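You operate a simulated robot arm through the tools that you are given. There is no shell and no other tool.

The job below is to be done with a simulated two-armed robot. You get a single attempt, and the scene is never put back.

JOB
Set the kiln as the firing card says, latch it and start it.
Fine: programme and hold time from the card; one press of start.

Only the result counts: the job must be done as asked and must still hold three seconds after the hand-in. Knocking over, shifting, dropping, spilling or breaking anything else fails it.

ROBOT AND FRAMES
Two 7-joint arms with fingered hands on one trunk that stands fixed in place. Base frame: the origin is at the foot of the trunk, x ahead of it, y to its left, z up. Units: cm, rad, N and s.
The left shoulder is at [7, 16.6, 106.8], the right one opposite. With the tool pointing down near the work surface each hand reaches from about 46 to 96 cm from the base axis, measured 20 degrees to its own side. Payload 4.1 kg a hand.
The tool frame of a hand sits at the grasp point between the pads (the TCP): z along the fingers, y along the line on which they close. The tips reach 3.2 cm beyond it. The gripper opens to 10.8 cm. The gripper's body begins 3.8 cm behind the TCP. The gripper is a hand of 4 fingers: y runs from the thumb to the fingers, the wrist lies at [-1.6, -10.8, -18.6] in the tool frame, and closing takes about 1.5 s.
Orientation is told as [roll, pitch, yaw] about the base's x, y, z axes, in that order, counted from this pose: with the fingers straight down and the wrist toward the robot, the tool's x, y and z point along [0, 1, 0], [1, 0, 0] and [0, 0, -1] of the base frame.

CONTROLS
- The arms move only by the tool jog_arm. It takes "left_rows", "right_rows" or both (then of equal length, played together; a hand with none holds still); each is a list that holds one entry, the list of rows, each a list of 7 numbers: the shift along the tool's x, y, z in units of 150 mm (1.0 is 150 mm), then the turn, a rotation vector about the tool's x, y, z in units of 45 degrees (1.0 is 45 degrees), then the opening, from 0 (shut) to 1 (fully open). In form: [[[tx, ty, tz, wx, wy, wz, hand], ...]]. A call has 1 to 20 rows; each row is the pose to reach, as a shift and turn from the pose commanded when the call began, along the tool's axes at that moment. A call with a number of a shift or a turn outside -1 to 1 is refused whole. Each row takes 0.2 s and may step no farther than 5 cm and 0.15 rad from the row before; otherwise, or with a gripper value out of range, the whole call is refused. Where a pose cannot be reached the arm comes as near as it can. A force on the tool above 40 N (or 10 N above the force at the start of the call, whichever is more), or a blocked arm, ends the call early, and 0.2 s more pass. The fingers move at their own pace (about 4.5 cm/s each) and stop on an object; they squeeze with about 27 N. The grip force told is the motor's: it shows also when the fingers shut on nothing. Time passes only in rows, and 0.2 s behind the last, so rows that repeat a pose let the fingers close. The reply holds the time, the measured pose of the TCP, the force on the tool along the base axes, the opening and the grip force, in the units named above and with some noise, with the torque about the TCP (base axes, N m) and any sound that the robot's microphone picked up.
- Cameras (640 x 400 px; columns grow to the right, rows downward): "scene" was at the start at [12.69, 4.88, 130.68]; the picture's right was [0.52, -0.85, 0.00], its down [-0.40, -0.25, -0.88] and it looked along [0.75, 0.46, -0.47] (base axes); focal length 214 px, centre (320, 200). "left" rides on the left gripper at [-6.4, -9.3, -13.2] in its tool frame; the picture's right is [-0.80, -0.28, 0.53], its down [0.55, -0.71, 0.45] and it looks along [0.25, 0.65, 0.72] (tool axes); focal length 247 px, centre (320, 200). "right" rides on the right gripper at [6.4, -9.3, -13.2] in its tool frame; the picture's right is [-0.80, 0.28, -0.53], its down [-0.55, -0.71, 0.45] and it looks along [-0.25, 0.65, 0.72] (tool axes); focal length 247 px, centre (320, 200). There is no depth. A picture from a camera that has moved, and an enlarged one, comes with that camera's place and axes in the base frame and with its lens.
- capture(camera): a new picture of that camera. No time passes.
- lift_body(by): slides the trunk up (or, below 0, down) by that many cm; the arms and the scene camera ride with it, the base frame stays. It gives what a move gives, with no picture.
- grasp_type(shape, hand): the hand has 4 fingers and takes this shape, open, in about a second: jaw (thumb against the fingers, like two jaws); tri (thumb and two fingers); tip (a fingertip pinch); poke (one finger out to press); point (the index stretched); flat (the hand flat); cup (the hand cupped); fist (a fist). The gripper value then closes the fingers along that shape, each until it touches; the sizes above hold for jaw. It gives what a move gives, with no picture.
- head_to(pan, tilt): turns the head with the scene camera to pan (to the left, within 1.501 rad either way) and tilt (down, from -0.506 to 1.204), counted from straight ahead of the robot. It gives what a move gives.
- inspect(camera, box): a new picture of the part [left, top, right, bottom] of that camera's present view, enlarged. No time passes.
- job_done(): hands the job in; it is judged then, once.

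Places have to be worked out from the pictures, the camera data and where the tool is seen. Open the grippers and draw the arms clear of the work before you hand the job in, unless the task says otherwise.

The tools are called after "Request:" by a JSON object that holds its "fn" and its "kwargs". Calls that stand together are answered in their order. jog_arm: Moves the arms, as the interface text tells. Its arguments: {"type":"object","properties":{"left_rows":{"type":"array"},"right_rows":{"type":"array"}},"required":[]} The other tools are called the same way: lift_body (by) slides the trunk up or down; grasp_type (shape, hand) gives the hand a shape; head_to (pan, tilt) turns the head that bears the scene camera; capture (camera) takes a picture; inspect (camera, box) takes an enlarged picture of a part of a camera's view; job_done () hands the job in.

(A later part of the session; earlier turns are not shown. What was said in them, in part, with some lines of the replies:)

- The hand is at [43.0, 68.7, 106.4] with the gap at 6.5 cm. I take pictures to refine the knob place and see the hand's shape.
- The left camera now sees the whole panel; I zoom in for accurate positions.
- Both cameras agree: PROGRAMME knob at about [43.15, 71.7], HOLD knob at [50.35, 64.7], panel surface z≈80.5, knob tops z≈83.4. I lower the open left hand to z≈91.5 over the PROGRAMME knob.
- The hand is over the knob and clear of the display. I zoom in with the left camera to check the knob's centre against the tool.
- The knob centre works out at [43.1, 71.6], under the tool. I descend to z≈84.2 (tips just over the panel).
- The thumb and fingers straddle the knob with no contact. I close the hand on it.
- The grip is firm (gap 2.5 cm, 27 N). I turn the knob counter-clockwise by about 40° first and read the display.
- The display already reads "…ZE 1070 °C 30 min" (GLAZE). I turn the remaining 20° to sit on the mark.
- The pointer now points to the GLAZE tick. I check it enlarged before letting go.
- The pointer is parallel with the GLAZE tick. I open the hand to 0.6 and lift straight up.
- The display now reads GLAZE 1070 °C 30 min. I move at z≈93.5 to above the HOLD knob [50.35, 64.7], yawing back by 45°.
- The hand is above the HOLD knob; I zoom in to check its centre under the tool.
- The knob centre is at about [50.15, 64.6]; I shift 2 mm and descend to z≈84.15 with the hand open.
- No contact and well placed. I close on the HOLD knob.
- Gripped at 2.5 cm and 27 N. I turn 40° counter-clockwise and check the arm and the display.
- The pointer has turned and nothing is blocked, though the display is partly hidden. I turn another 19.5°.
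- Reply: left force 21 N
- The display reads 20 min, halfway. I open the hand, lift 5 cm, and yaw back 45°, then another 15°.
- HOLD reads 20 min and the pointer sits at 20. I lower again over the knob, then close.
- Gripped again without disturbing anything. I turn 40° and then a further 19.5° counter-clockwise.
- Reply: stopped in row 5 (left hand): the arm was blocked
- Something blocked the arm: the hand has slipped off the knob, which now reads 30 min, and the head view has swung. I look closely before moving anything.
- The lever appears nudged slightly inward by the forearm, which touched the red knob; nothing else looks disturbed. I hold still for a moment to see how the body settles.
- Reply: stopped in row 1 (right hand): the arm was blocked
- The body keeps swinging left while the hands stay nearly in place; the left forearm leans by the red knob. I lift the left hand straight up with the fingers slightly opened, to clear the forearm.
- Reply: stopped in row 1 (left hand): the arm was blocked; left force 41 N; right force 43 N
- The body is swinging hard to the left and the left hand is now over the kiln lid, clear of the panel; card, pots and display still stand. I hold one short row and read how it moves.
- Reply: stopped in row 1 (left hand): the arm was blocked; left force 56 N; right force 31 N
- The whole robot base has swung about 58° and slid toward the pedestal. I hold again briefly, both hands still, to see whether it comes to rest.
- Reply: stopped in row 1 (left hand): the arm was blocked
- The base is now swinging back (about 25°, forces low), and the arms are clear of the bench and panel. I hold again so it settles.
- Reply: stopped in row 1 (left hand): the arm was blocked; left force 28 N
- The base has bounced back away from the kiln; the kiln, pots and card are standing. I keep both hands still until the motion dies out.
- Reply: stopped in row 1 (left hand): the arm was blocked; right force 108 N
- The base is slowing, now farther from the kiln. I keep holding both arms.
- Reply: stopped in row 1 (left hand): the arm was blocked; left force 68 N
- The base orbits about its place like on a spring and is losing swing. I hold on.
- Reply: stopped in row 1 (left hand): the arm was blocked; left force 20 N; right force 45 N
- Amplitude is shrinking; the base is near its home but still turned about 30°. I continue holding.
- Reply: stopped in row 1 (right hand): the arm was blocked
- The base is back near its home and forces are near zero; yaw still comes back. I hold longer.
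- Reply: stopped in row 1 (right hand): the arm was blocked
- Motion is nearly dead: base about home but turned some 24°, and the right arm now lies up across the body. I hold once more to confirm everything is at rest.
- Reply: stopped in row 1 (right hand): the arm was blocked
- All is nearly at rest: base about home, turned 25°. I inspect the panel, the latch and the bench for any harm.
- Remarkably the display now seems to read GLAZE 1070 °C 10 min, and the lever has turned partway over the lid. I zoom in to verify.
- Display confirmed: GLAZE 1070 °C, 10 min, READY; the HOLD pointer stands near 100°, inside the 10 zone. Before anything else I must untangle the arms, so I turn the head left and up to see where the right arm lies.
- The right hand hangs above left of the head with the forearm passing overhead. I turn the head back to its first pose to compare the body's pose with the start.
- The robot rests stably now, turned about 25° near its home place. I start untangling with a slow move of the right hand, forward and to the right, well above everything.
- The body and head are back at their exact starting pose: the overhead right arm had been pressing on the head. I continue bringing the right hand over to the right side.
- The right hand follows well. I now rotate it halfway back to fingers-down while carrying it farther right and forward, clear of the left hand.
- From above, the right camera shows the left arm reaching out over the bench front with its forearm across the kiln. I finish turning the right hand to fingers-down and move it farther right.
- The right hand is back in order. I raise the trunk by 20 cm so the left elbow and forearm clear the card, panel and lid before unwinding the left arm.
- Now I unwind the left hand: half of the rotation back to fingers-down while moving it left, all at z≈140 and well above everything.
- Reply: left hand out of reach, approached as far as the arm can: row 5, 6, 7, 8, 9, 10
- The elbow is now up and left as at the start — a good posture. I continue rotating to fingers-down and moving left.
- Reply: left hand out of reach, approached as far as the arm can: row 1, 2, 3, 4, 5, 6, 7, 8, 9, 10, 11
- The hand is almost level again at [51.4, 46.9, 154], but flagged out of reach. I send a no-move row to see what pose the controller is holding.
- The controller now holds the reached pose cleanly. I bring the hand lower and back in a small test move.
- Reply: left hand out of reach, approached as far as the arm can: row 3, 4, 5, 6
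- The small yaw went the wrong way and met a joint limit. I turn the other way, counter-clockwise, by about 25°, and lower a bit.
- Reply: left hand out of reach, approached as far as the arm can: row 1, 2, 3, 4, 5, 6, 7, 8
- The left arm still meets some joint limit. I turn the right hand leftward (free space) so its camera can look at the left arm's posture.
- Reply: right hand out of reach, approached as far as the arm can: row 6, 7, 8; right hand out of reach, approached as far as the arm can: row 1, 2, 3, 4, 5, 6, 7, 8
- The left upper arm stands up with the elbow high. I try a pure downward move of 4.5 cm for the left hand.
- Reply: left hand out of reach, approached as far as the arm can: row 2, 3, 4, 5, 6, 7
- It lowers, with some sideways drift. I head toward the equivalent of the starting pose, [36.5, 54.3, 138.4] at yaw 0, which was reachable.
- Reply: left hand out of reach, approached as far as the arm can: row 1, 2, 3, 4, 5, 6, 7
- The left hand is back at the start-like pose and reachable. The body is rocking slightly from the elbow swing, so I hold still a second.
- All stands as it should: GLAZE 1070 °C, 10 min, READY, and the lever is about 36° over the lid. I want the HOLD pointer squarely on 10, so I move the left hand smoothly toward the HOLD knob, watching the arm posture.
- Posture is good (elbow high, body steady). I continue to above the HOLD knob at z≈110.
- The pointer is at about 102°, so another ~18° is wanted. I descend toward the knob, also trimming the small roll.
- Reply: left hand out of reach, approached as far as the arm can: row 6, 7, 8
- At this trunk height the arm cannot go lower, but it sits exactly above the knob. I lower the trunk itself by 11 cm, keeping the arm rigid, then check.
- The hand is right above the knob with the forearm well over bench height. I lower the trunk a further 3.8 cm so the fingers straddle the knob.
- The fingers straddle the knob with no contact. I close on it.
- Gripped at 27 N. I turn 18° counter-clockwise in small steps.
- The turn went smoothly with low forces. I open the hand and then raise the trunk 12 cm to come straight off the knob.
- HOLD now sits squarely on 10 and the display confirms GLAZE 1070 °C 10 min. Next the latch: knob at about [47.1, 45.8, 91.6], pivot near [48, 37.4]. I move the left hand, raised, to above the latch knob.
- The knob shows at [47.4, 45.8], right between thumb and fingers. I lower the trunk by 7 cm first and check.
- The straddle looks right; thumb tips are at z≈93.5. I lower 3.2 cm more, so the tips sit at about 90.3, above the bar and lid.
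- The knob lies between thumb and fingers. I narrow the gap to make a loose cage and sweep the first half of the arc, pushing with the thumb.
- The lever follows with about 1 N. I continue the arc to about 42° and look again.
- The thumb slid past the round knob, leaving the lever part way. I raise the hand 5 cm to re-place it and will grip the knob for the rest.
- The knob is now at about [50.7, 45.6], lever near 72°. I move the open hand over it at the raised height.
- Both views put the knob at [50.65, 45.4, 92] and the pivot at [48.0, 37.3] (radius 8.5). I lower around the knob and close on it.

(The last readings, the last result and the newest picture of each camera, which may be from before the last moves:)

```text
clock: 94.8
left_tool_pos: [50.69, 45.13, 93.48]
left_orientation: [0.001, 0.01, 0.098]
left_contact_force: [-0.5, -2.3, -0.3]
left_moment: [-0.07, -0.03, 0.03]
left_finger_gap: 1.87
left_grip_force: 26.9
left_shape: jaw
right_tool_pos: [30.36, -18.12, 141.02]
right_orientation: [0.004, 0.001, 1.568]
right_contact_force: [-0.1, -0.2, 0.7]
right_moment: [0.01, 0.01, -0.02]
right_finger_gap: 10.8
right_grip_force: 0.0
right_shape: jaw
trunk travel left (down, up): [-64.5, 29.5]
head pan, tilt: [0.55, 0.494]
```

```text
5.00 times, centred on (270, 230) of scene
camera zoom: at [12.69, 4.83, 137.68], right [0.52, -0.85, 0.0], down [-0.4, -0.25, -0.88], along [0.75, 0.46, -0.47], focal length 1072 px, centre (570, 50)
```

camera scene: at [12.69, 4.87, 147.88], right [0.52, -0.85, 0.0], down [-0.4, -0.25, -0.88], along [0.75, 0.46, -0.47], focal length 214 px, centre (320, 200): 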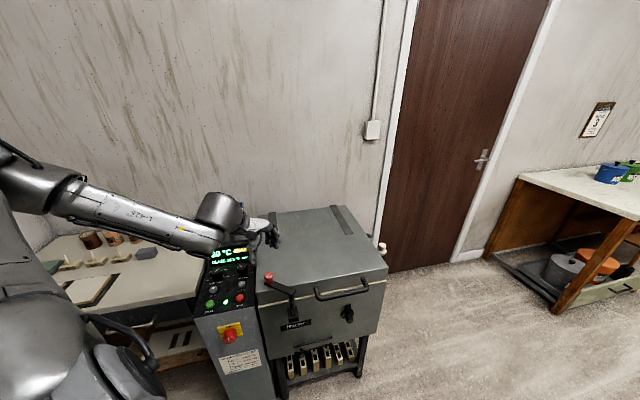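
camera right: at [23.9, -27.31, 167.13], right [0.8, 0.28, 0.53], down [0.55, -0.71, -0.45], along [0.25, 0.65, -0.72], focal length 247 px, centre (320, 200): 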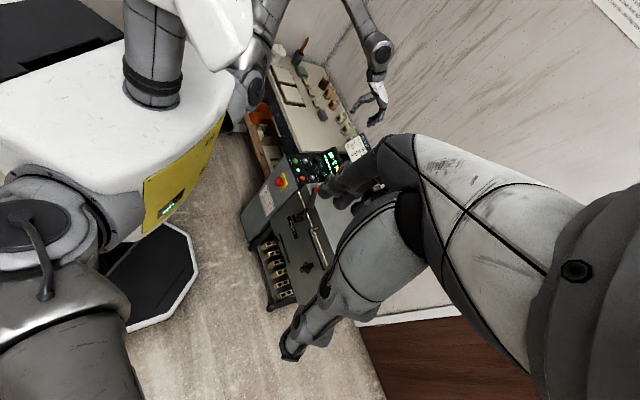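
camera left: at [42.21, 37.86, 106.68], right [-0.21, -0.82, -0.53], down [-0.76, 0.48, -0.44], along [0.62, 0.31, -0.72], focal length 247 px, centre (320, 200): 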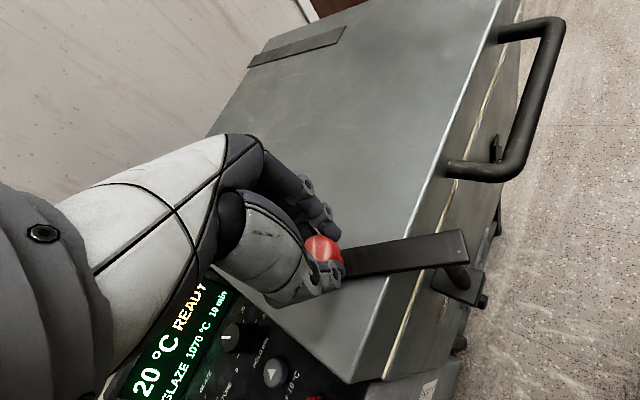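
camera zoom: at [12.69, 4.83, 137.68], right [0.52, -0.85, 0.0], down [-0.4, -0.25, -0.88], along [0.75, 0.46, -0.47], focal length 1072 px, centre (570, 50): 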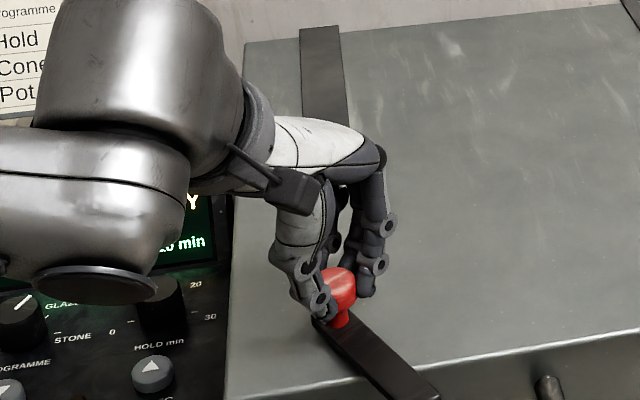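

The knob is gripped. I drag it along the arc to about 54°, watching forces.

Request:
{"fn": "jog_arm", "kwargs": {"left_rows": [[[-0.013, 0.026, 0, 0, 0, 0, 0], [-0.027, 0.052, 0, 0, 0, 0, 0], [-0.042, 0.077, 0, 0, 0, 0, 0], [-0.058, 0.102, 0, 0, 0, 0, 0], [-0.077, 0.126, 0, 0, 0, 0, 0], [-0.096, 0.149, 0, 0, 0, 0, 0], [-0.096, 0.149, 0, 0, 0, 0, 0]]]}}

Request:
{"fn": "capture", "kwargs": {"camera": "left"}}

Request:
{"fn": "inspect", "kwargs": {"camera": "scene", "box": [220, 190, 320, 270]}}

```text
clock: 96.5
left_tool_pos: [53.01, 43.92, 93.58]
left_orientation: [0.0, 0.008, 0.1]
left_contact_force: [-6.3, -7.1, -3.6]
left_moment: [-0.12, 0.19, -0.14]
left_finger_gap: 1.81
left_grip_force: 26.5
left_shape: jaw
right_tool_pos: [30.3, -18.17, 141.09]
right_orientation: [0.002, 0.001, 1.567]
right_contact_force: [0.0, 0.1, -0.6]
right_moment: [0.02, -0.01, 0.0]
right_finger_gap: 10.81
right_grip_force: 0.0
right_shape: jaw
trunk travel left (down, up): [-64.5, 29.5]
head pan, tilt: [0.55, 0.494]
```

```text
taken
camera left: at [44.54, 36.59, 106.72], right [-0.21, -0.82, -0.53], down [-0.76, 0.48, -0.44], along [0.62, 0.31, -0.72], focal length 247 px, centre (320, 200)
```

left: 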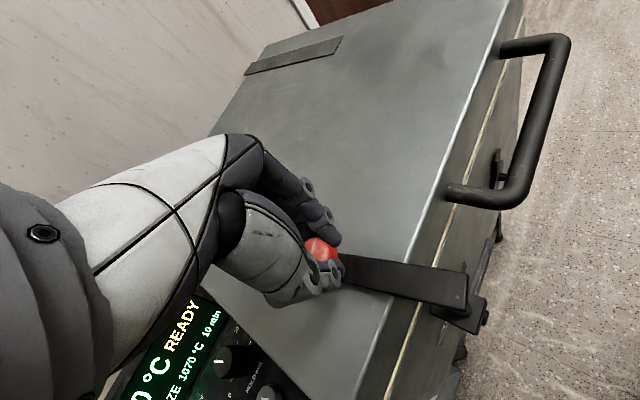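

```text
5.00 times, centred on (270, 230) of scene
camera zoom: at [12.62, 4.79, 137.69], right [0.52, -0.85, 0.0], down [-0.4, -0.25, -0.88], along [0.75, 0.46, -0.47], focal length 1072 px, centre (570, 50)
```

zoom: 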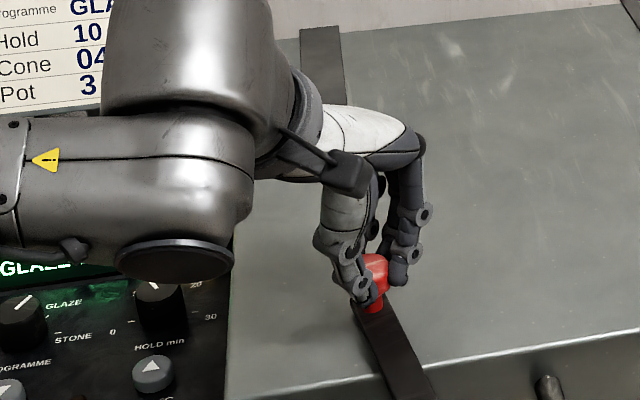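

The lever follows (about 10 N, mostly radial, so my radius is slightly large). I continue inwardly corrected to about 45°.

Request:
{"fn": "jog_arm", "kwargs": {"left_rows": [[[-0.013, 0.008, 0, 0, 0, 0, 0], [-0.032, 0.02, 0, 0, 0, 0, 0], [-0.052, 0.033, 0, 0, 0, 0, 0], [-0.063, 0.043, 0, 0, 0, 0, 0], [-0.074, 0.052, 0, 0, 0, 0, 0], [-0.074, 0.052, 0, 0, 0, 0, 0]]]}}

Request:
{"fn": "capture", "kwargs": {"camera": "left"}}

Request:
{"fn": "inspect", "kwargs": {"camera": "scene", "box": [220, 190, 340, 290]}}

```text
clock: 97.8
left_tool_pos: [53.88, 42.96, 93.48]
left_orientation: [0.0, 0.006, 0.099]
left_contact_force: [-3.3, -1.7, 3.1]
left_moment: [0.03, 0.03, -0.17]
left_finger_gap: 1.79
left_grip_force: 27.3
left_shape: jaw
right_tool_pos: [30.25, -18.16, 141.09]
right_orientation: [0.001, 0.001, 1.568]
right_contact_force: [0.2, 0.0, 0.3]
right_moment: [0.02, 0.0, 0.02]
right_finger_gap: 10.81
right_grip_force: 0.0
right_shape: jaw
trunk travel left (down, up): [-64.5, 29.5]
head pan, tilt: [0.55, 0.494]
```

```text
taken
camera left: at [45.47, 35.61, 106.68], right [-0.21, -0.82, -0.53], down [-0.76, 0.48, -0.44], along [0.62, 0.31, -0.72], focal length 247 px, centre (320, 200)
```

left: 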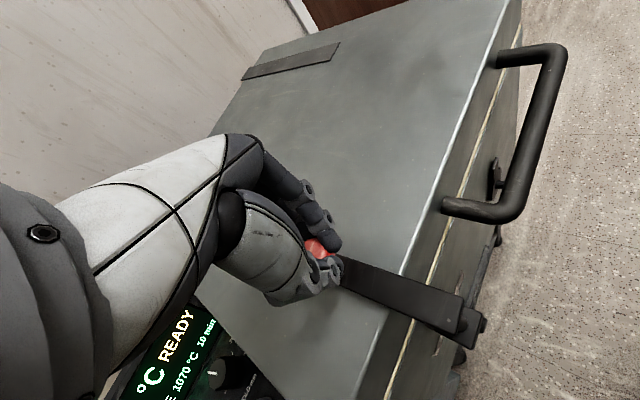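

```text
4.00 times, centred on (280, 240) of scene
camera zoom: at [12.61, 4.82, 137.7], right [0.52, -0.85, 0.0], down [-0.4, -0.25, -0.88], along [0.75, 0.46, -0.47], focal length 858 px, centre (480, 40)
```

zoom: 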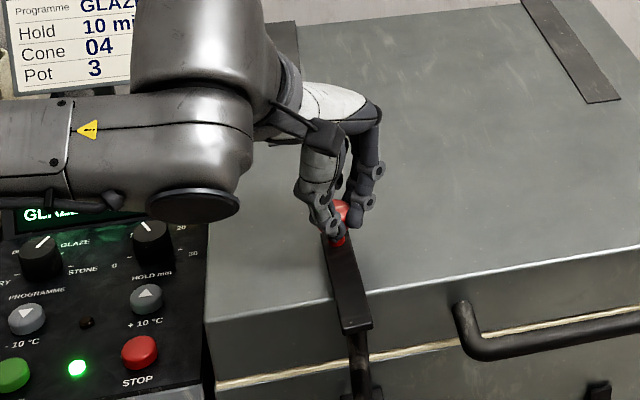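

The lever is near perpendicular to the front (about 45°), no end stop felt yet. I ease on a few degrees to feel for the stop.

Request:
{"fn": "jog_arm", "kwargs": {"left_rows": [[[-0.011, 0.009, 0, 0, 0, 0, 0], [-0.023, 0.018, 0, 0, 0, 0, 0], [-0.035, 0.026, 0, 0, 0, 0, 0], [-0.048, 0.035, 0, 0, 0, 0, 0], [-0.048, 0.035, 0, 0, 0, 0, 0]]]}}

Request:
{"fn": "inspect", "kwargs": {"camera": "left", "box": [290, 180, 510, 360]}}

Request:
{"fn": "inspect", "kwargs": {"camera": "scene", "box": [220, 190, 340, 290]}}

```text
clock: 99.0
left_tool_pos: [54.37, 42.48, 93.47]
left_orientation: [0.002, 0.007, 0.099]
left_contact_force: [-6.6, 4.4, 7.7]
left_moment: [0.21, 0.09, -0.04]
left_finger_gap: 1.8
left_grip_force: 26.8
left_shape: jaw
right_tool_pos: [30.16, -18.11, 141.13]
right_orientation: [0.003, 0.003, 1.568]
right_contact_force: [0.1, -0.5, 0.4]
right_moment: [0.03, -0.04, 0.01]
right_finger_gap: 10.8
right_grip_force: 0.2
right_shape: jaw
trunk travel left (down, up): [-64.5, 29.5]
head pan, tilt: [0.55, 0.494]
```

```text
2.22 times, centred on (400, 270) of left
camera zoom: at [45.93, 35.03, 106.65], right [-0.2, -0.82, -0.53], down [-0.76, 0.48, -0.44], along [0.62, 0.31, -0.72], focal length 549 px, centre (142, 44)
```

zoom: 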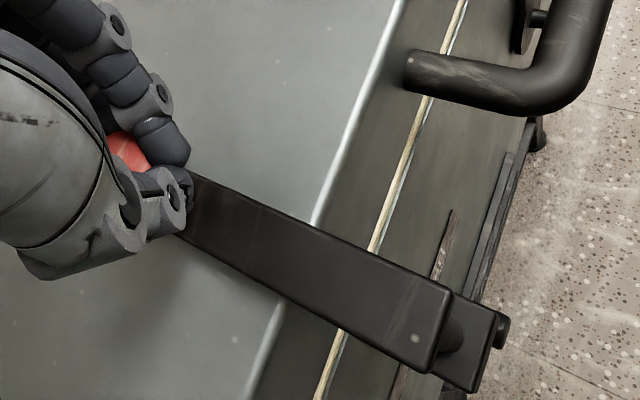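

```text
4.00 times, centred on (280, 240) of scene
camera zoom: at [12.5, 4.85, 137.71], right [0.52, -0.85, 0.0], down [-0.4, -0.25, -0.88], along [0.75, 0.46, -0.47], focal length 858 px, centre (480, 40)
```

zoom: 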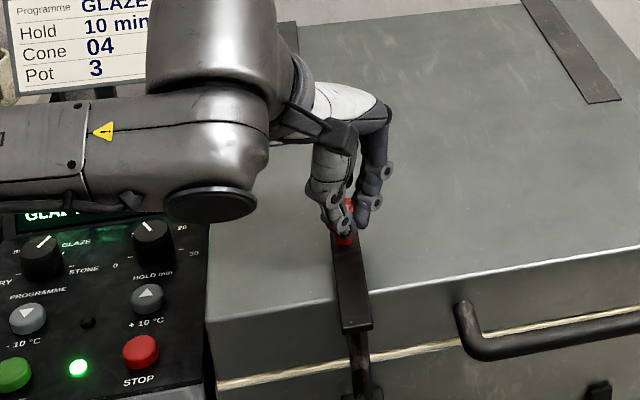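

Measured in the picture, the lever stands at 45°, square to the lid edge, and resists with about 8 N: it seems at its stop. I press a little more to confirm.

Request:
{"fn": "jog_arm", "kwargs": {"left_rows": [[[-0.012, 0.008, 0, 0, 0, 0, 0], [-0.025, 0.015, 0, 0, 0, 0, 0], [-0.025, 0.015, 0, 0, 0, 0, 0]]]}}

Request:
{"fn": "inspect", "kwargs": {"camera": "left", "box": [290, 180, 510, 360]}}

```text
clock: 99.8
left_tool_pos: [54.74, 42.0, 93.4]
left_orientation: [-0.002, 0.006, 0.099]
left_contact_force: [0.0, 4.2, 3.4]
left_moment: [0.15, -0.02, -0.02]
left_finger_gap: 1.62
left_grip_force: 27.8
left_shape: jaw
right_tool_pos: [30.34, -18.13, 140.92]
right_orientation: [0.004, 0.003, 1.566]
right_contact_force: [0.7, -0.4, 0.4]
right_moment: [0.03, 0.02, 0.0]
right_finger_gap: 10.79
right_grip_force: 0.1
right_shape: jaw
trunk travel left (down, up): [-64.5, 29.5]
head pan, tilt: [0.55, 0.494]
```

```text
2.22 times, centred on (400, 270) of left
camera zoom: at [46.35, 34.64, 106.56], right [-0.21, -0.82, -0.53], down [-0.76, 0.48, -0.44], along [0.62, 0.31, -0.72], focal length 549 px, centre (142, 44)
```

zoom: 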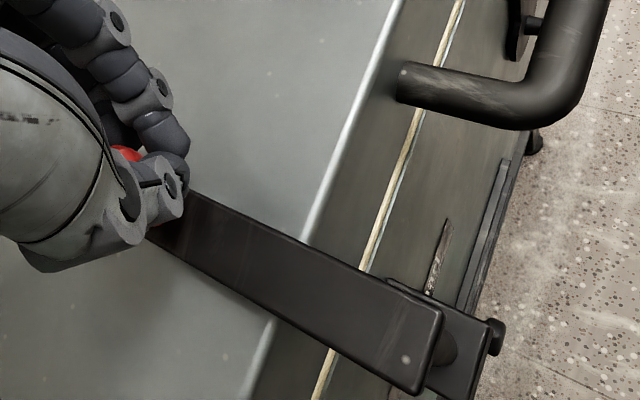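

The hand slipped on the knob while the lever stayed put, so the lever is at its stop: latched. I open and lift away.

Request:
{"fn": "jog_arm", "kwargs": {"left_rows": [[[0, 0, 0, 0, 0, 0, 0.2], [0, 0, 0, 0, 0, 0, 0.4], [0, 0, 0, 0, 0, 0, 0.6], [0, 0, 0, 0, 0, 0, 0.7], [0, 0, 0, 0, 0, 0, 0.7], [0, 0, -0.1, 0, 0, 0, 0.7], [0, 0, -0.22, 0, 0, 0, 0.7], [0, 0, -0.36, 0, 0, 0, 0.7], [0, 0, -0.5, 0, 0, 0, 0.7], [0, 0, -0.6, 0, 0, 0, 0.7], [0, 0, -0.6, 0, 0, 0, 0.7]]]}}

Request:
{"fn": "capture", "kwargs": {"camera": "left"}}

Request:
{"fn": "inspect", "kwargs": {"camera": "scene", "box": [200, 180, 360, 300]}}

```text
clock: 102.2
left_tool_pos: [54.77, 42.02, 102.44]
left_orientation: [0.0, 0.008, 0.1]
left_contact_force: [-0.5, 0.4, 0.4]
left_moment: [0.03, 0.04, -0.02]
left_finger_gap: 7.51
left_grip_force: 0.0
left_shape: jaw
right_tool_pos: [30.4, -18.08, 141.1]
right_orientation: [0.004, 0.001, 1.569]
right_contact_force: [0.3, -0.2, 0.0]
right_moment: [0.0, -0.02, 0.02]
right_finger_gap: 10.82
right_grip_force: 0.0
right_shape: jaw
trunk travel left (down, up): [-64.5, 29.5]
head pan, tilt: [0.55, 0.494]
```

```text
taken
camera left: at [46.36, 34.63, 115.63], right [-0.21, -0.82, -0.53], down [-0.76, 0.48, -0.44], along [0.62, 0.31, -0.72], focal length 247 px, centre (320, 200)
```

left: 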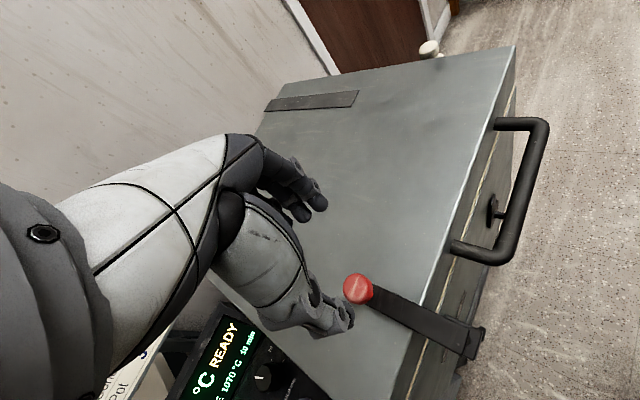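

```text
3.33 times, centred on (280, 240) of scene
camera zoom: at [12.7, 4.88, 137.68], right [0.52, -0.85, 0.0], down [-0.4, -0.25, -0.88], along [0.75, 0.46, -0.47], focal length 715 px, centre (453, 67)
```

zoom: 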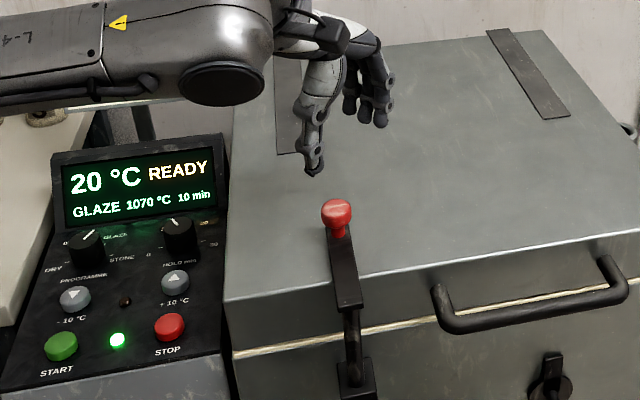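

The latch stands square over the lid and holds. Next is START: I move the left hand at a safe height toward [34.1, 62.4] in two legs.

Request:
{"fn": "jog_arm", "kwargs": {"left_rows": [[[0, 0, -0.1, 0, 0, 0, 0.7], [0.1, -0.08, -0.2, 0, 0, 0, 0.7], [0.21, -0.17, -0.25, 0, 0, 0, 0.7], [0.32, -0.26, -0.25, 0, 0, 0, 0.7], [0.43, -0.35, -0.25, 0, 0, 0, 0.7], [0.54, -0.44, -0.25, 0, 0, 0, 0.7], [0.65, -0.53, -0.25, 0, 0, 0, 0.7], [0.747, -0.62, -0.25, 0, 0, 0, 0.7], [0.747, -0.62, -0.25, 0, 0, 0, 0.7]]]}}

Request:
{"fn": "jog_arm", "kwargs": {"left_rows": [[[0.1, -0.08, 0, 0, 0, 0, 0.7], [0.21, -0.17, 0, 0, 0, 0, 0.7], [0.32, -0.26, 0, 0, 0, 0, 0.7], [0.43, -0.35, 0, 0, 0, 0, 0.7], [0.54, -0.44, 0, 0, 0, 0, 0.7], [0.65, -0.53, 0, 0, 0, 0, 0.7], [0.747, -0.62, 0, 0, 0, 0, 0.7], [0.747, -0.62, 0, 0, 0, 0, 0.7]]]}}

Request:
{"fn": "capture", "kwargs": {"camera": "left"}}

Request:
{"fn": "capture", "kwargs": {"camera": "scene"}}

```text
clock: 104.2
left_tool_pos: [44.44, 52.31, 106.28]
left_orientation: [-0.001, 0.008, 0.1]
left_contact_force: [1.0, 0.6, 0.9]
left_moment: [0.0, 0.02, -0.05]
left_finger_gap: 7.52
left_grip_force: 0.0
left_shape: jaw
right_tool_pos: [30.4, -18.07, 141.09]
right_orientation: [0.003, 0.001, 1.567]
right_contact_force: [-0.7, -0.5, 0.4]
right_moment: [0.03, -0.02, -0.02]
right_finger_gap: 10.78
right_grip_force: 0.0
right_shape: jaw
trunk travel left (down, up): [-64.5, 29.5]
head pan, tilt: [0.55, 0.494]
```

```text
clock: 106.0
left_tool_pos: [34.24, 62.53, 106.29]
left_orientation: [-0.002, 0.008, 0.1]
left_contact_force: [-0.2, -0.6, -0.4]
left_moment: [-0.03, 0.01, -0.02]
left_finger_gap: 7.5
left_grip_force: 0.0
left_shape: jaw
right_tool_pos: [30.51, -18.13, 141.13]
right_orientation: [0.003, 0.002, 1.567]
right_contact_force: [-0.2, 0.4, -0.2]
right_moment: [-0.01, -0.01, 0.01]
right_finger_gap: 10.81
right_grip_force: 0.0
right_shape: jaw
trunk travel left (down, up): [-64.5, 29.5]
head pan, tilt: [0.55, 0.494]
```

```text
taken
camera left: at [25.8, 55.1, 119.51], right [-0.21, -0.82, -0.53], down [-0.76, 0.48, -0.44], along [0.62, 0.31, -0.72], focal length 247 px, centre (320, 200)
```

left: 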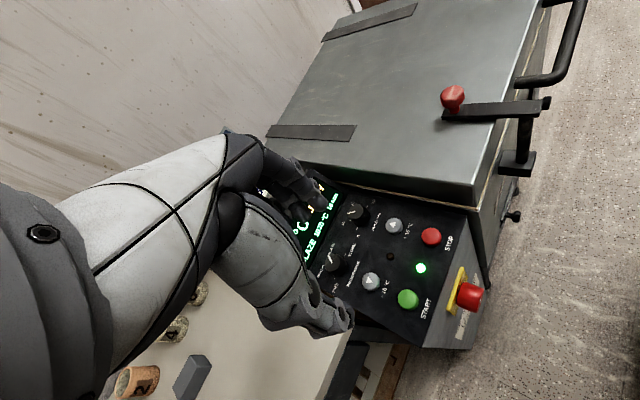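

```text
taken
camera scene: at [12.73, 4.85, 137.68], right [0.52, -0.85, 0.0], down [-0.4, -0.25, -0.88], along [0.75, 0.46, -0.47], focal length 214 px, centre (320, 200)
```

scene: 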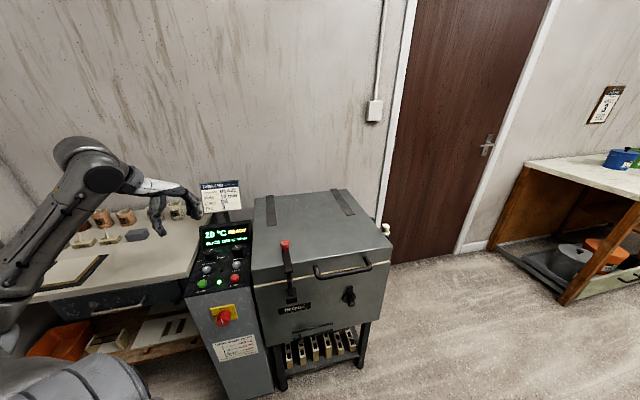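

START lies at [34.2, 62.4], right below the hand. I change the left hand to the poke shape here, high above.

Request:
{"fn": "grasp_type", "kwargs": {"hand": "left", "shape": "poke"}}

Request:
{"fn": "capture", "kwargs": {"camera": "left"}}

Request:
{"fn": "inspect", "kwargs": {"camera": "scene", "box": [100, 140, 260, 300]}}

```text
clock: 107.0
left_tool_pos: [34.19, 62.53, 106.36]
left_orientation: [0.0, 0.007, 0.099]
left_contact_force: [-0.1, -0.3, 0.2]
left_moment: [-0.05, 0.0, 0.03]
left_finger_gap: 0.01
left_grip_force: 0.1
left_shape: poke
right_tool_pos: [30.41, -17.99, 141.09]
right_orientation: [0.004, 0.002, 1.569]
right_contact_force: [0.1, -0.1, 0.4]
right_moment: [0.02, -0.02, 0.0]
right_finger_gap: 10.82
right_grip_force: 0.1
right_shape: jaw
trunk travel left (down, up): [-64.5, 29.5]
head pan, tilt: [0.55, 0.494]
```

```text
taken
camera left: at [25.78, 55.1, 119.52], right [-0.21, -0.82, -0.53], down [-0.76, 0.48, -0.44], along [0.62, 0.31, -0.72], focal length 247 px, centre (320, 200)
```

left: 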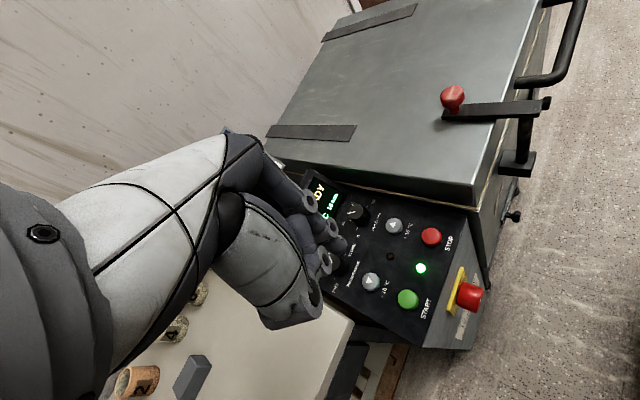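

```text
2.50 times, centred on (180, 220) of scene
camera zoom: at [12.69, 4.87, 137.68], right [0.52, -0.85, 0.0], down [-0.4, -0.25, -0.88], along [0.75, 0.46, -0.47], focal length 536 px, centre (670, 150)
```

zoom: 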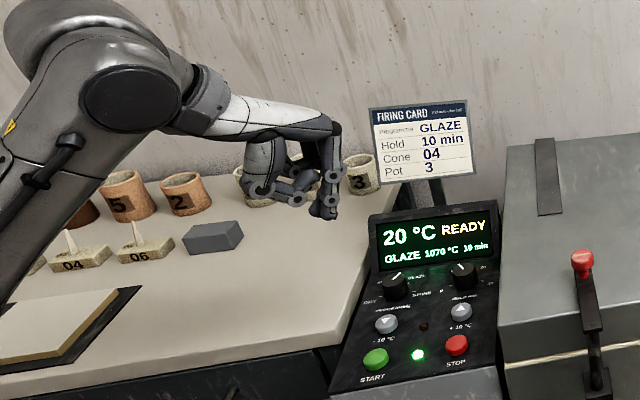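

One finger now points down. I zoom in to locate its tip in both cameras.

Request:
{"fn": "inspect", "kwargs": {"camera": "left", "box": [260, 150, 380, 350]}}

Request:
{"fn": "inspect", "kwargs": {"camera": "scene", "box": [150, 165, 210, 215]}}

```text
2.00 times, centred on (320, 250) of left
camera zoom: at [25.78, 55.1, 119.52], right [-0.21, -0.82, -0.53], down [-0.76, 0.48, -0.44], along [0.62, 0.31, -0.72], focal length 494 px, centre (320, 100)
```

zoom: 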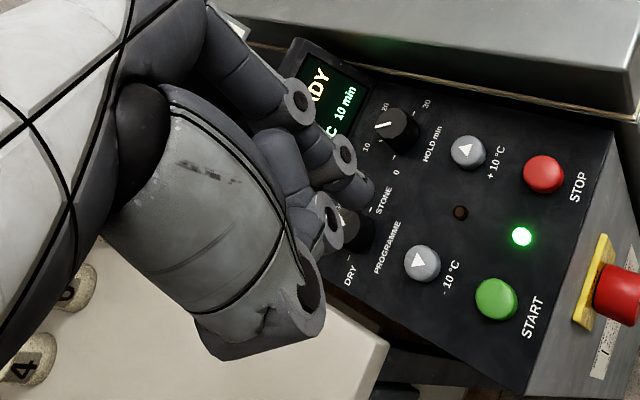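

```text
8.00 times, centred on (180, 190) of scene
camera zoom: at [12.69, 4.87, 137.68], right [0.52, -0.85, 0.0], down [-0.4, -0.25, -0.88], along [0.75, 0.46, -0.47], focal length 1716 px, centre (1440, 280)
```

zoom: 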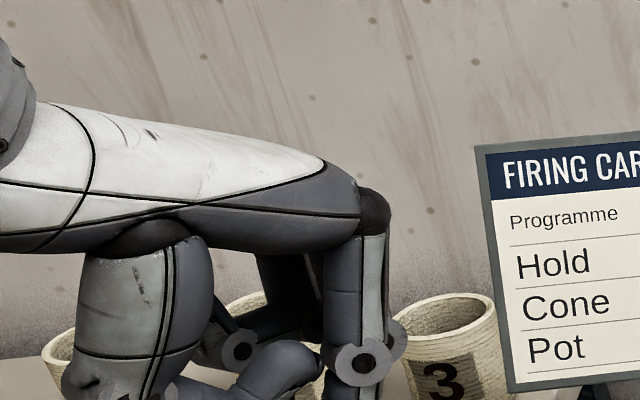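

The tip lies lower in the scene view; I take that part too.

Request:
{"fn": "inspect", "kwargs": {"camera": "scene", "box": [150, 195, 210, 245]}}

Request:
{"fn": "inspect", "kwargs": {"camera": "left", "box": [300, 180, 380, 280]}}

```text
8.00 times, centred on (180, 220) of scene
camera zoom: at [12.69, 4.87, 137.68], right [0.52, -0.85, 0.0], down [-0.4, -0.25, -0.88], along [0.75, 0.46, -0.47], focal length 1716 px, centre (1440, 40)
```

zoom: 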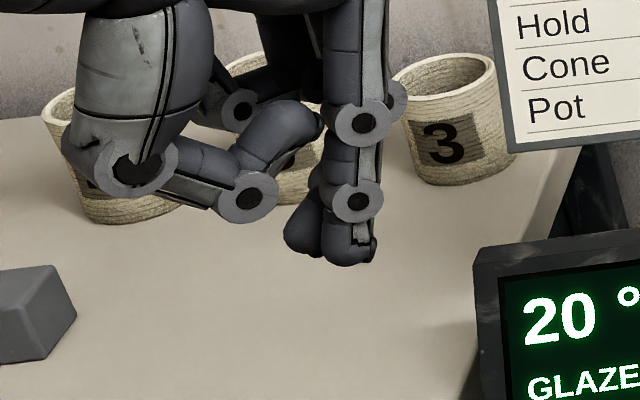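

```text
4.00 times, centred on (340, 230) of left
camera zoom: at [25.78, 55.1, 119.52], right [-0.21, -0.82, -0.53], down [-0.76, 0.48, -0.44], along [0.62, 0.31, -0.72], focal length 988 px, centre (240, 80)
```

zoom: 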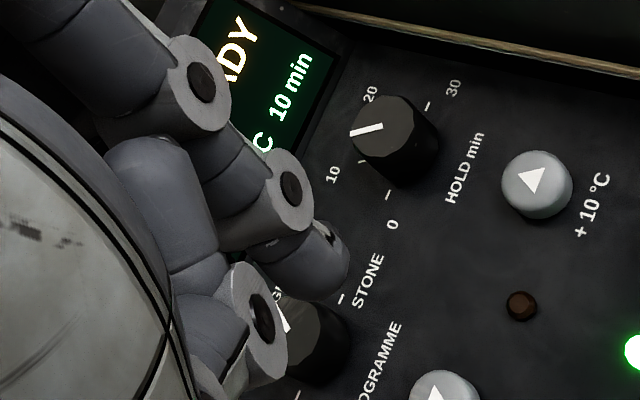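

The index tip works out at about [34.3, 61.3, 103.3], i.e. 1.2 cm to the robot's side of the TCP. A second lobe shows beside it, so I check with the right camera.

Request:
{"fn": "capture", "kwargs": {"camera": "right"}}

Request:
{"fn": "inspect", "kwargs": {"camera": "right", "box": [280, 40, 400, 160]}}

```text
taken
camera right: at [23.93, -27.3, 154.13], right [0.8, 0.28, 0.53], down [0.55, -0.71, -0.45], along [0.25, 0.65, -0.72], focal length 247 px, centre (320, 200)
```

right: 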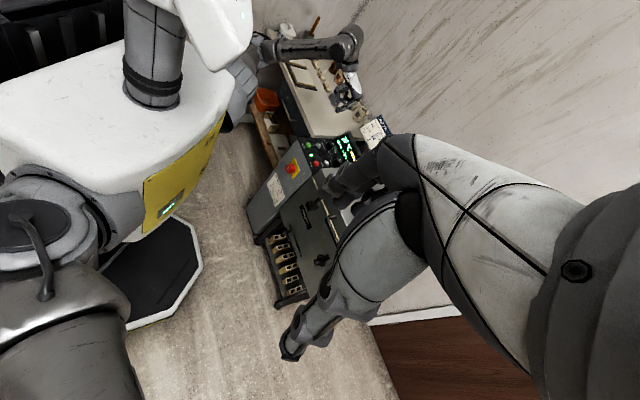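

```text
3.33 times, centred on (340, 100) of right
camera zoom: at [23.93, -27.3, 154.13], right [0.8, 0.28, 0.53], down [0.55, -0.71, -0.45], along [0.25, 0.65, -0.72], focal length 823 px, centre (253, 533)
```

zoom: 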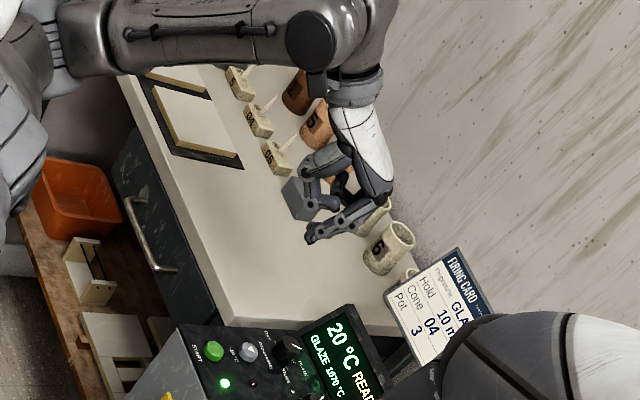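

I enlarge that hand area more.

Request:
{"fn": "inspect", "kwargs": {"camera": "right", "box": [328, 78, 364, 116]}}

```text
10.53 times, centred on (346, 97) of right
camera zoom: at [23.93, -27.3, 154.13], right [0.8, 0.28, 0.53], down [0.55, -0.71, -0.45], along [0.25, 0.65, -0.72], focal length 2600 px, centre (46, 1284)
```

zoom: 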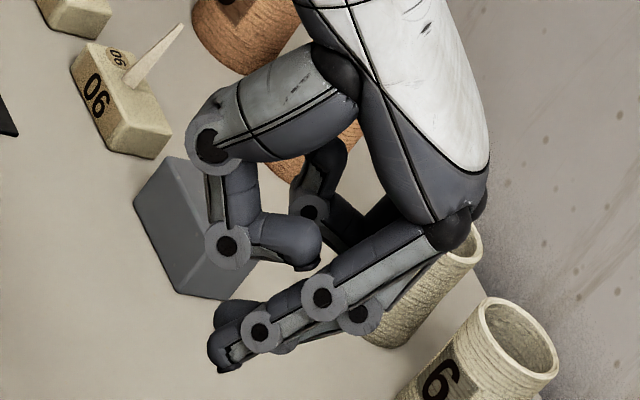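

The index finger is out with a neighbour fingertip slightly behind and higher; both would only meet the START button. I shift so the index comes over START and go down to z≈91.3.

Request:
{"fn": "jog_arm", "kwargs": {"left_rows": [[[0.03, 0, 0.1, 0, 0, 0, 1], [0.058, 0, 0.22, 0, 0, 0, 1], [0.058, 0, 0.35, 0, 0, 0, 1], [0.058, 0, 0.48, 0, 0, 0, 1], [0.058, 0, 0.61, 0, 0, 0, 1], [0.058, 0, 0.74, 0, 0, 0, 1], [0.058, 0, 0.87, 0, 0, 0, 1], [0.058, 0, 1.0, 0, 0, 0, 1], [0.058, 0, 1.0, 0, 0, 0, 1]]]}}

Request:
{"fn": "inspect", "kwargs": {"camera": "left", "box": [280, 160, 520, 360]}}

Request:
{"fn": "inspect", "kwargs": {"camera": "scene", "box": [160, 200, 270, 300]}}

```text
clock: 109.0
left_tool_pos: [33.88, 63.34, 91.46]
left_orientation: [0.0, 0.007, 0.099]
left_contact_force: [0.4, 0.1, 0.0]
left_moment: [-0.02, 0.01, -0.02]
left_finger_gap: 0.01
left_grip_force: 0.1
left_shape: poke
right_tool_pos: [30.32, -18.08, 140.96]
right_orientation: [0.003, 0.002, 1.565]
right_contact_force: [0.1, 0.5, 1.0]
right_moment: [0.02, 0.0, 0.02]
right_finger_gap: 10.79
right_grip_force: 0.0
right_shape: jaw
trunk travel left (down, up): [-64.5, 29.5]
head pan, tilt: [0.55, 0.494]
```

```text
2.00 times, centred on (400, 260) of left
camera zoom: at [25.45, 55.95, 104.54], right [-0.21, -0.82, -0.53], down [-0.76, 0.48, -0.44], along [0.62, 0.31, -0.72], focal length 494 px, centre (160, 80)
```

zoom: 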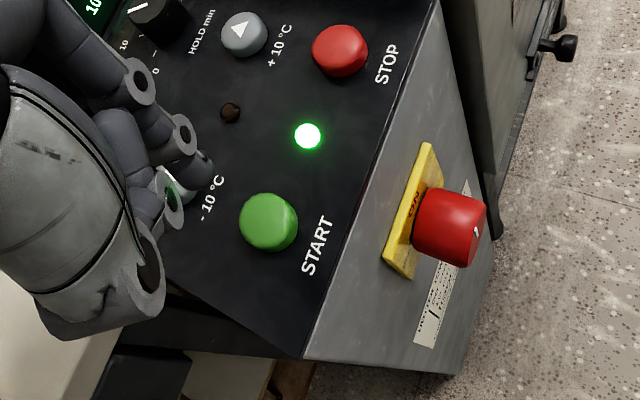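

```text
4.00 times, centred on (215, 250) of scene
camera zoom: at [12.69, 4.86, 137.68], right [0.52, -0.85, 0.0], down [-0.4, -0.25, -0.88], along [0.75, 0.46, -0.47], focal length 858 px, centre (740, 0)
```

zoom: 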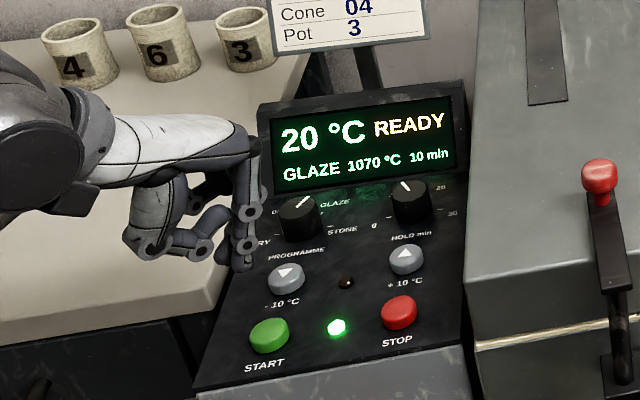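

The tip is right above START (offset ~2 mm). I lower to just above the button.

Request:
{"fn": "jog_arm", "kwargs": {"left_rows": [[[0.005, 0, 0.1, 0, 0, 0, 1], [0.01, 0, 0.2, 0, 0, 0, 1], [0.013, 0, 0.3, 0, 0, 0, 1], [0.013, 0, 0.36, 0, 0, 0, 1], [0.013, 0, 0.4, 0, 0, 0, 1], [0.013, 0, 0.4, 0, 0, 0, 1]]]}}

Request:
{"fn": "inspect", "kwargs": {"camera": "left", "box": [280, 160, 520, 360]}}

Request:
{"fn": "inspect", "kwargs": {"camera": "scene", "box": [160, 200, 270, 300]}}

```text
clock: 110.3
left_tool_pos: [33.87, 63.41, 85.22]
left_orientation: [0.0, 0.007, 0.099]
left_contact_force: [0.1, -0.4, 1.1]
left_moment: [-0.03, 0.01, 0.0]
left_finger_gap: 0.01
left_grip_force: 0.0
left_shape: poke
right_tool_pos: [30.36, -18.07, 141.07]
right_orientation: [0.003, 0.002, 1.566]
right_contact_force: [0.0, 0.3, -0.1]
right_moment: [-0.01, -0.03, 0.01]
right_finger_gap: 10.8
right_grip_force: 0.0
right_shape: jaw
trunk travel left (down, up): [-64.5, 29.5]
head pan, tilt: [0.55, 0.494]
```

```text
2.00 times, centred on (400, 260) of left
camera zoom: at [25.47, 56.03, 98.49], right [-0.21, -0.82, -0.53], down [-0.76, 0.48, -0.44], along [0.62, 0.31, -0.72], focal length 494 px, centre (160, 80)
```

zoom: 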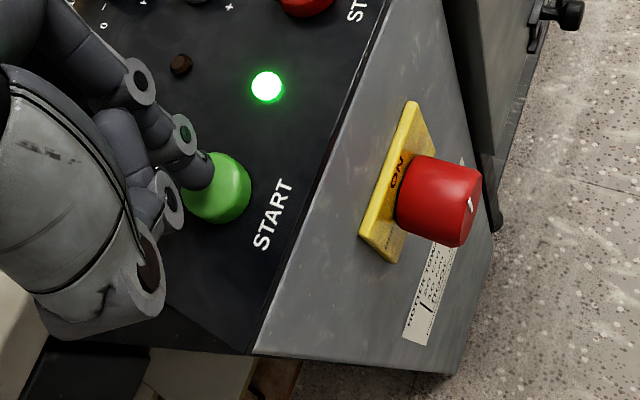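

```text
4.00 times, centred on (215, 250) of scene
camera zoom: at [12.68, 4.87, 137.68], right [0.52, -0.85, 0.0], down [-0.4, -0.25, -0.88], along [0.75, 0.46, -0.47], focal length 858 px, centre (740, 0)
```

zoom: 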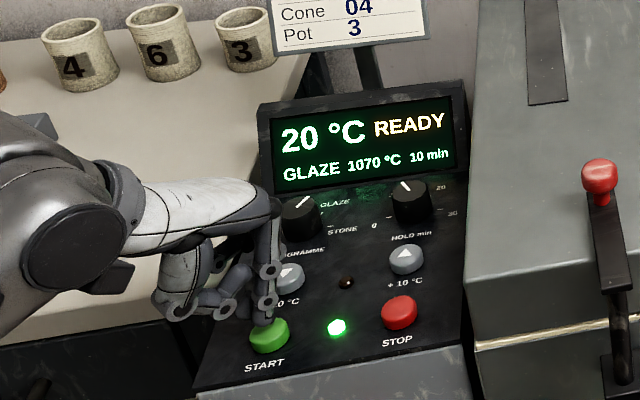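

The fingertip is just above START. I press down slowly by 1.2 cm.

Request:
{"fn": "jog_arm", "kwargs": {"left_rows": [[[0, 0, 0.02, 0, 0, 0, 1], [0, 0, 0.04, 0, 0, 0, 1], [0, 0, 0.06, 0, 0, 0, 1], [0, 0, 0.08, 0, 0, 0, 1], [0, 0, 0.08, 0, 0, 0, 1]]]}}

Request:
{"fn": "inspect", "kwargs": {"camera": "scene", "box": [160, 200, 270, 300]}}

Request:
{"fn": "inspect", "kwargs": {"camera": "left", "box": [280, 160, 520, 360]}}

```text
clock: 111.5
left_tool_pos: [33.94, 63.49, 84.14]
left_orientation: [0.001, 0.008, 0.099]
left_contact_force: [0.6, 0.1, 1.8]
left_moment: [-0.04, 0.0, 0.03]
left_finger_gap: 0.0
left_grip_force: 0.2
left_shape: poke
right_tool_pos: [30.24, -18.18, 141.04]
right_orientation: [0.0, 0.002, 1.566]
right_contact_force: [-0.5, 0.7, -0.1]
right_moment: [0.02, 0.01, 0.0]
right_finger_gap: 10.79
right_grip_force: 0.1
right_shape: jaw
trunk travel left (down, up): [-64.5, 29.5]
head pan, tilt: [0.55, 0.494]
heard: click
```

```text
4.00 times, centred on (215, 250) of scene
camera zoom: at [12.67, 4.84, 137.69], right [0.52, -0.85, 0.0], down [-0.4, -0.25, -0.88], along [0.75, 0.46, -0.47], focal length 858 px, centre (740, 0)
```

zoom: 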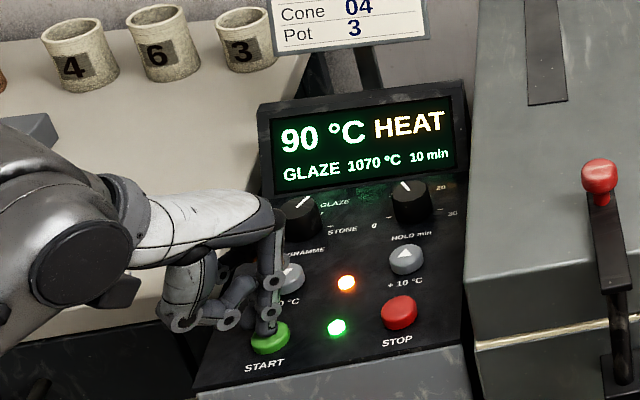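

```text
2.00 times, centred on (400, 260) of left
camera zoom: at [25.47, 56.09, 97.3], right [-0.21, -0.82, -0.53], down [-0.76, 0.48, -0.44], along [0.62, 0.31, -0.72], focal length 494 px, centre (160, 80)
```

zoom: 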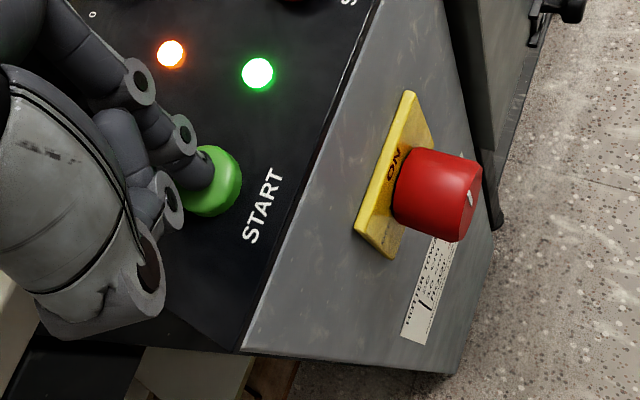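

A click was heard, the display shows HEAT and the orange lamp is on: the kiln has started. I lift the finger straight up in one steady move.

Request:
{"fn": "jog_arm", "kwargs": {"left_rows": [[[0, 0, -0.06, 0, 0, 0, 1], [0, 0, -0.15, 0, 0, 0, 1], [0, 0, -0.27, 0, 0, 0, 1], [0, 0, -0.4, 0, 0, 0, 1], [0, 0, -0.53, 0, 0, 0, 1], [0, 0, -0.66, 0, 0, 0, 1], [0, 0, -0.8, 0, 0, 0, 1], [0, 0, -0.93, 0, 0, 0, 1], [0, 0, -1.0, 0, 0, 0, 1], [0, 0, -1.0, 0, 0, 0, 1]]]}}

Request:
{"fn": "inspect", "kwargs": {"camera": "scene", "box": [160, 170, 320, 310]}}

```text
clock: 113.8
left_tool_pos: [34.1, 63.59, 99.15]
left_orientation: [0.0, 0.007, 0.099]
left_contact_force: [0.1, 0.4, 0.3]
left_moment: [0.02, 0.02, 0.01]
left_finger_gap: 0.01
left_grip_force: 0.1
left_shape: poke
right_tool_pos: [30.2, -17.96, 141.04]
right_orientation: [0.003, 0.003, 1.567]
right_contact_force: [0.1, -0.7, -0.1]
right_moment: [0.01, 0.0, -0.01]
right_finger_gap: 10.8
right_grip_force: 0.0
right_shape: jaw
trunk travel left (down, up): [-64.5, 29.5]
head pan, tilt: [0.55, 0.494]
```

```text
2.86 times, centred on (240, 240) of scene
camera zoom: at [12.68, 4.88, 137.68], right [0.52, -0.85, 0.0], down [-0.4, -0.25, -0.88], along [0.75, 0.46, -0.47], focal length 613 px, centre (549, 86)
```

zoom: 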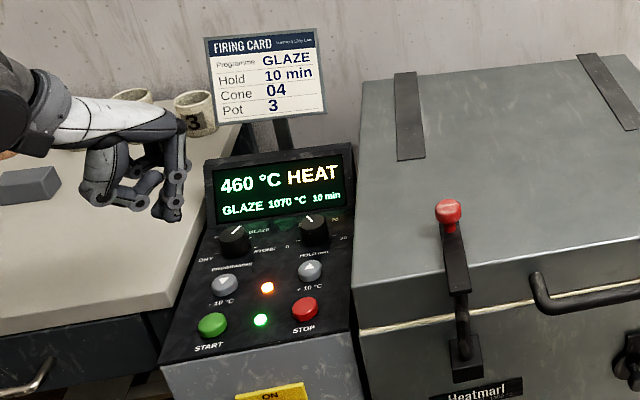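

The kiln is heating (460 °C, HEAT). I raise the trunk 12 cm to draw the left arm clear, then open the hand.

Request:
{"fn": "lift_body", "kwargs": {"by": 12}}

Request:
{"fn": "grasp_type", "kwargs": {"hand": "left", "shape": "jaw"}}

Request:
{"fn": "capture", "kwargs": {"camera": "scene"}}

```text
clock: 115.2
left_tool_pos: [33.98, 63.6, 111.07]
left_orientation: [0.0, 0.009, 0.099]
left_contact_force: [-0.2, 0.3, 0.4]
left_moment: [-0.01, 0.0, 0.03]
left_finger_gap: 0.02
left_grip_force: 0.2
left_shape: poke
right_tool_pos: [30.36, -18.01, 153.04]
right_orientation: [0.004, 0.002, 1.567]
right_contact_force: [0.1, -0.4, 0.0]
right_moment: [0.01, 0.01, 0.01]
right_finger_gap: 10.8
right_grip_force: 0.0
right_shape: jaw
trunk travel left (down, up): [-76.5, 17.5]
head pan, tilt: [0.55, 0.494]
```

```text
clock: 116.2
left_tool_pos: [34.16, 63.54, 111.14]
left_orientation: [0.001, 0.008, 0.101]
left_contact_force: [-0.2, -0.2, 0.1]
left_moment: [-0.01, 0.01, 0.02]
left_finger_gap: 10.76
left_grip_force: 0.1
left_shape: jaw
right_tool_pos: [30.23, -18.07, 153.12]
right_orientation: [0.003, 0.002, 1.567]
right_contact_force: [1.1, -0.3, -0.1]
right_moment: [0.0, 0.02, -0.01]
right_finger_gap: 10.8
right_grip_force: 0.0
right_shape: jaw
trunk travel left (down, up): [-76.5, 17.5]
head pan, tilt: [0.55, 0.494]
```

```text
taken
camera scene: at [12.68, 4.87, 149.68], right [0.52, -0.85, 0.0], down [-0.4, -0.25, -0.88], along [0.75, 0.46, -0.47], focal length 214 px, centre (320, 200)
```

scene: 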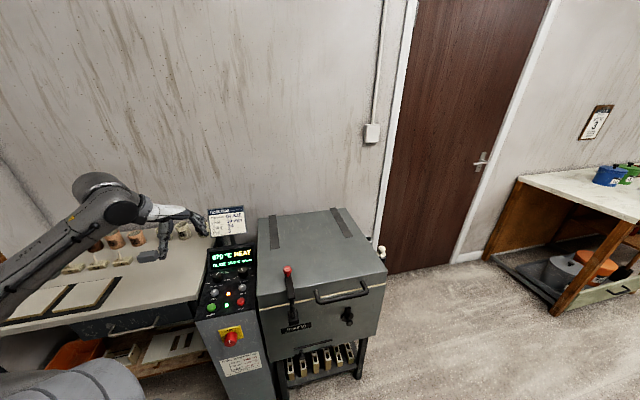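

Everything stands as before. I raise the left hand another 7 cm and take a last look at the panel, latch and surroundings.

Request:
{"fn": "jog_arm", "kwargs": {"left_rows": [[[0, 0, -0.08, 0, 0, 0, 1], [0, 0, -0.18, 0, 0, 0, 1], [0, 0, -0.28, 0, 0, 0, 1], [0, 0, -0.38, 0, 0, 0, 1], [0, 0, -0.47, 0, 0, 0, 1], [0, 0, -0.47, 0, 0, 0, 1]]]}}

Request:
{"fn": "inspect", "kwargs": {"camera": "scene", "box": [190, 200, 310, 340]}}

Request:
{"fn": "inspect", "kwargs": {"camera": "scene", "box": [0, 200, 240, 399]}}

Request:
{"fn": "capture", "kwargs": {"camera": "right"}}

```text
clock: 117.5
left_tool_pos: [34.02, 63.46, 118.18]
left_orientation: [0.0, 0.008, 0.1]
left_contact_force: [-0.5, 0.3, 0.2]
left_moment: [-0.02, 0.0, -0.03]
left_finger_gap: 10.78
left_grip_force: 0.0
left_shape: jaw
right_tool_pos: [30.43, -18.01, 153.09]
right_orientation: [0.004, 0.002, 1.567]
right_contact_force: [0.6, 0.1, 0.7]
right_moment: [0.02, -0.01, 0.0]
right_finger_gap: 10.8
right_grip_force: 0.0
right_shape: jaw
trunk travel left (down, up): [-76.5, 17.5]
head pan, tilt: [0.55, 0.494]
```

```text
2.86 times, centred on (250, 270) of scene
camera zoom: at [12.68, 4.88, 149.68], right [0.52, -0.85, 0.0], down [-0.4, -0.25, -0.88], along [0.75, 0.46, -0.47], focal length 613 px, centre (520, 0)
```

zoom: 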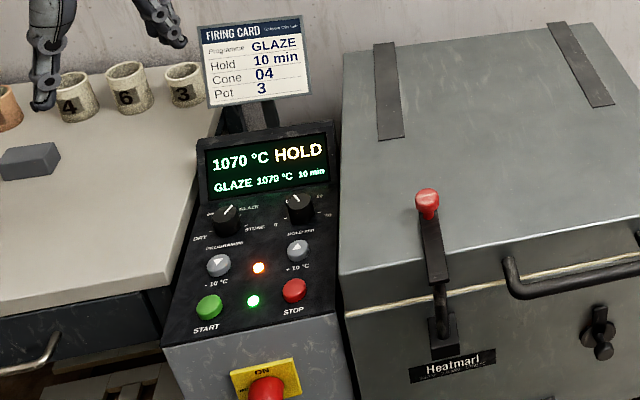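

```text
2.01 times, centred on (120, 300) of scene
camera zoom: at [12.68, 4.88, 149.68], right [0.52, -0.85, 0.0], down [-0.4, -0.25, -0.88], along [0.75, 0.46, -0.47], focal length 431 px, centre (722, -0)
```

zoom: 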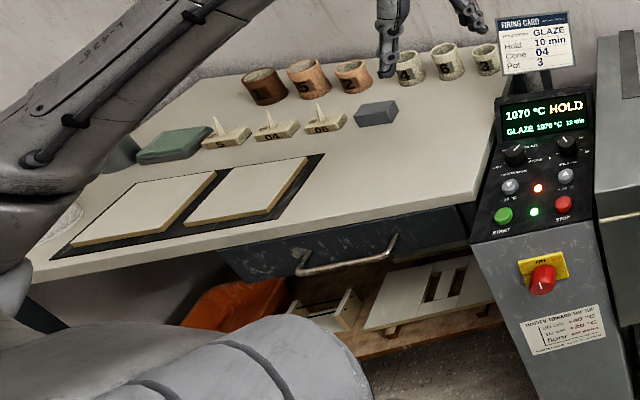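

```text
taken
camera right: at [23.92, -27.3, 166.13], right [0.8, 0.28, 0.53], down [0.55, -0.71, -0.45], along [0.25, 0.65, -0.72], focal length 247 px, centre (320, 200)
```

right: 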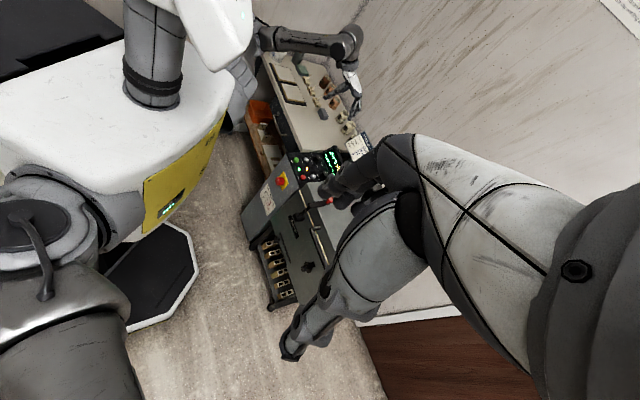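

The kiln reads 1070 °C HOLD, GLAZE, 10 min. The latch is square over the lid, nothing on the bench has moved, both hands are open and the arms are clear. I hand the job in.

Request:
{"fn": "job_done", "kwargs": {}}

```text
The job is handed in.
```

The kiln is set to GLAZE with a 10 min hold, latched, and started with one press of START. The last display reading before hand-in was 1070 °C HOLD, GLAZE, 10 min.

- **Mishap:** While I was turning the HOLD knob, the left forearm caught the red latch knob. The robot's body then swung hard before it settled back in its place. During the swing it turned the HOLD knob and part of the latch lever by itself. I then set the HOLD pointer squarely on 10 and swung the lever the rest of the way to its stop.
- **Surroundings:** After the swing I checked the pictures for damage. The pots, cones, card, bench items and kiln all looked upright and in place. I judged this by eye, so I cannot rule out a very small shift.
- **Arms:** Both hands are open and clear of the kiln. I left the trunk 19 cm higher than it started.
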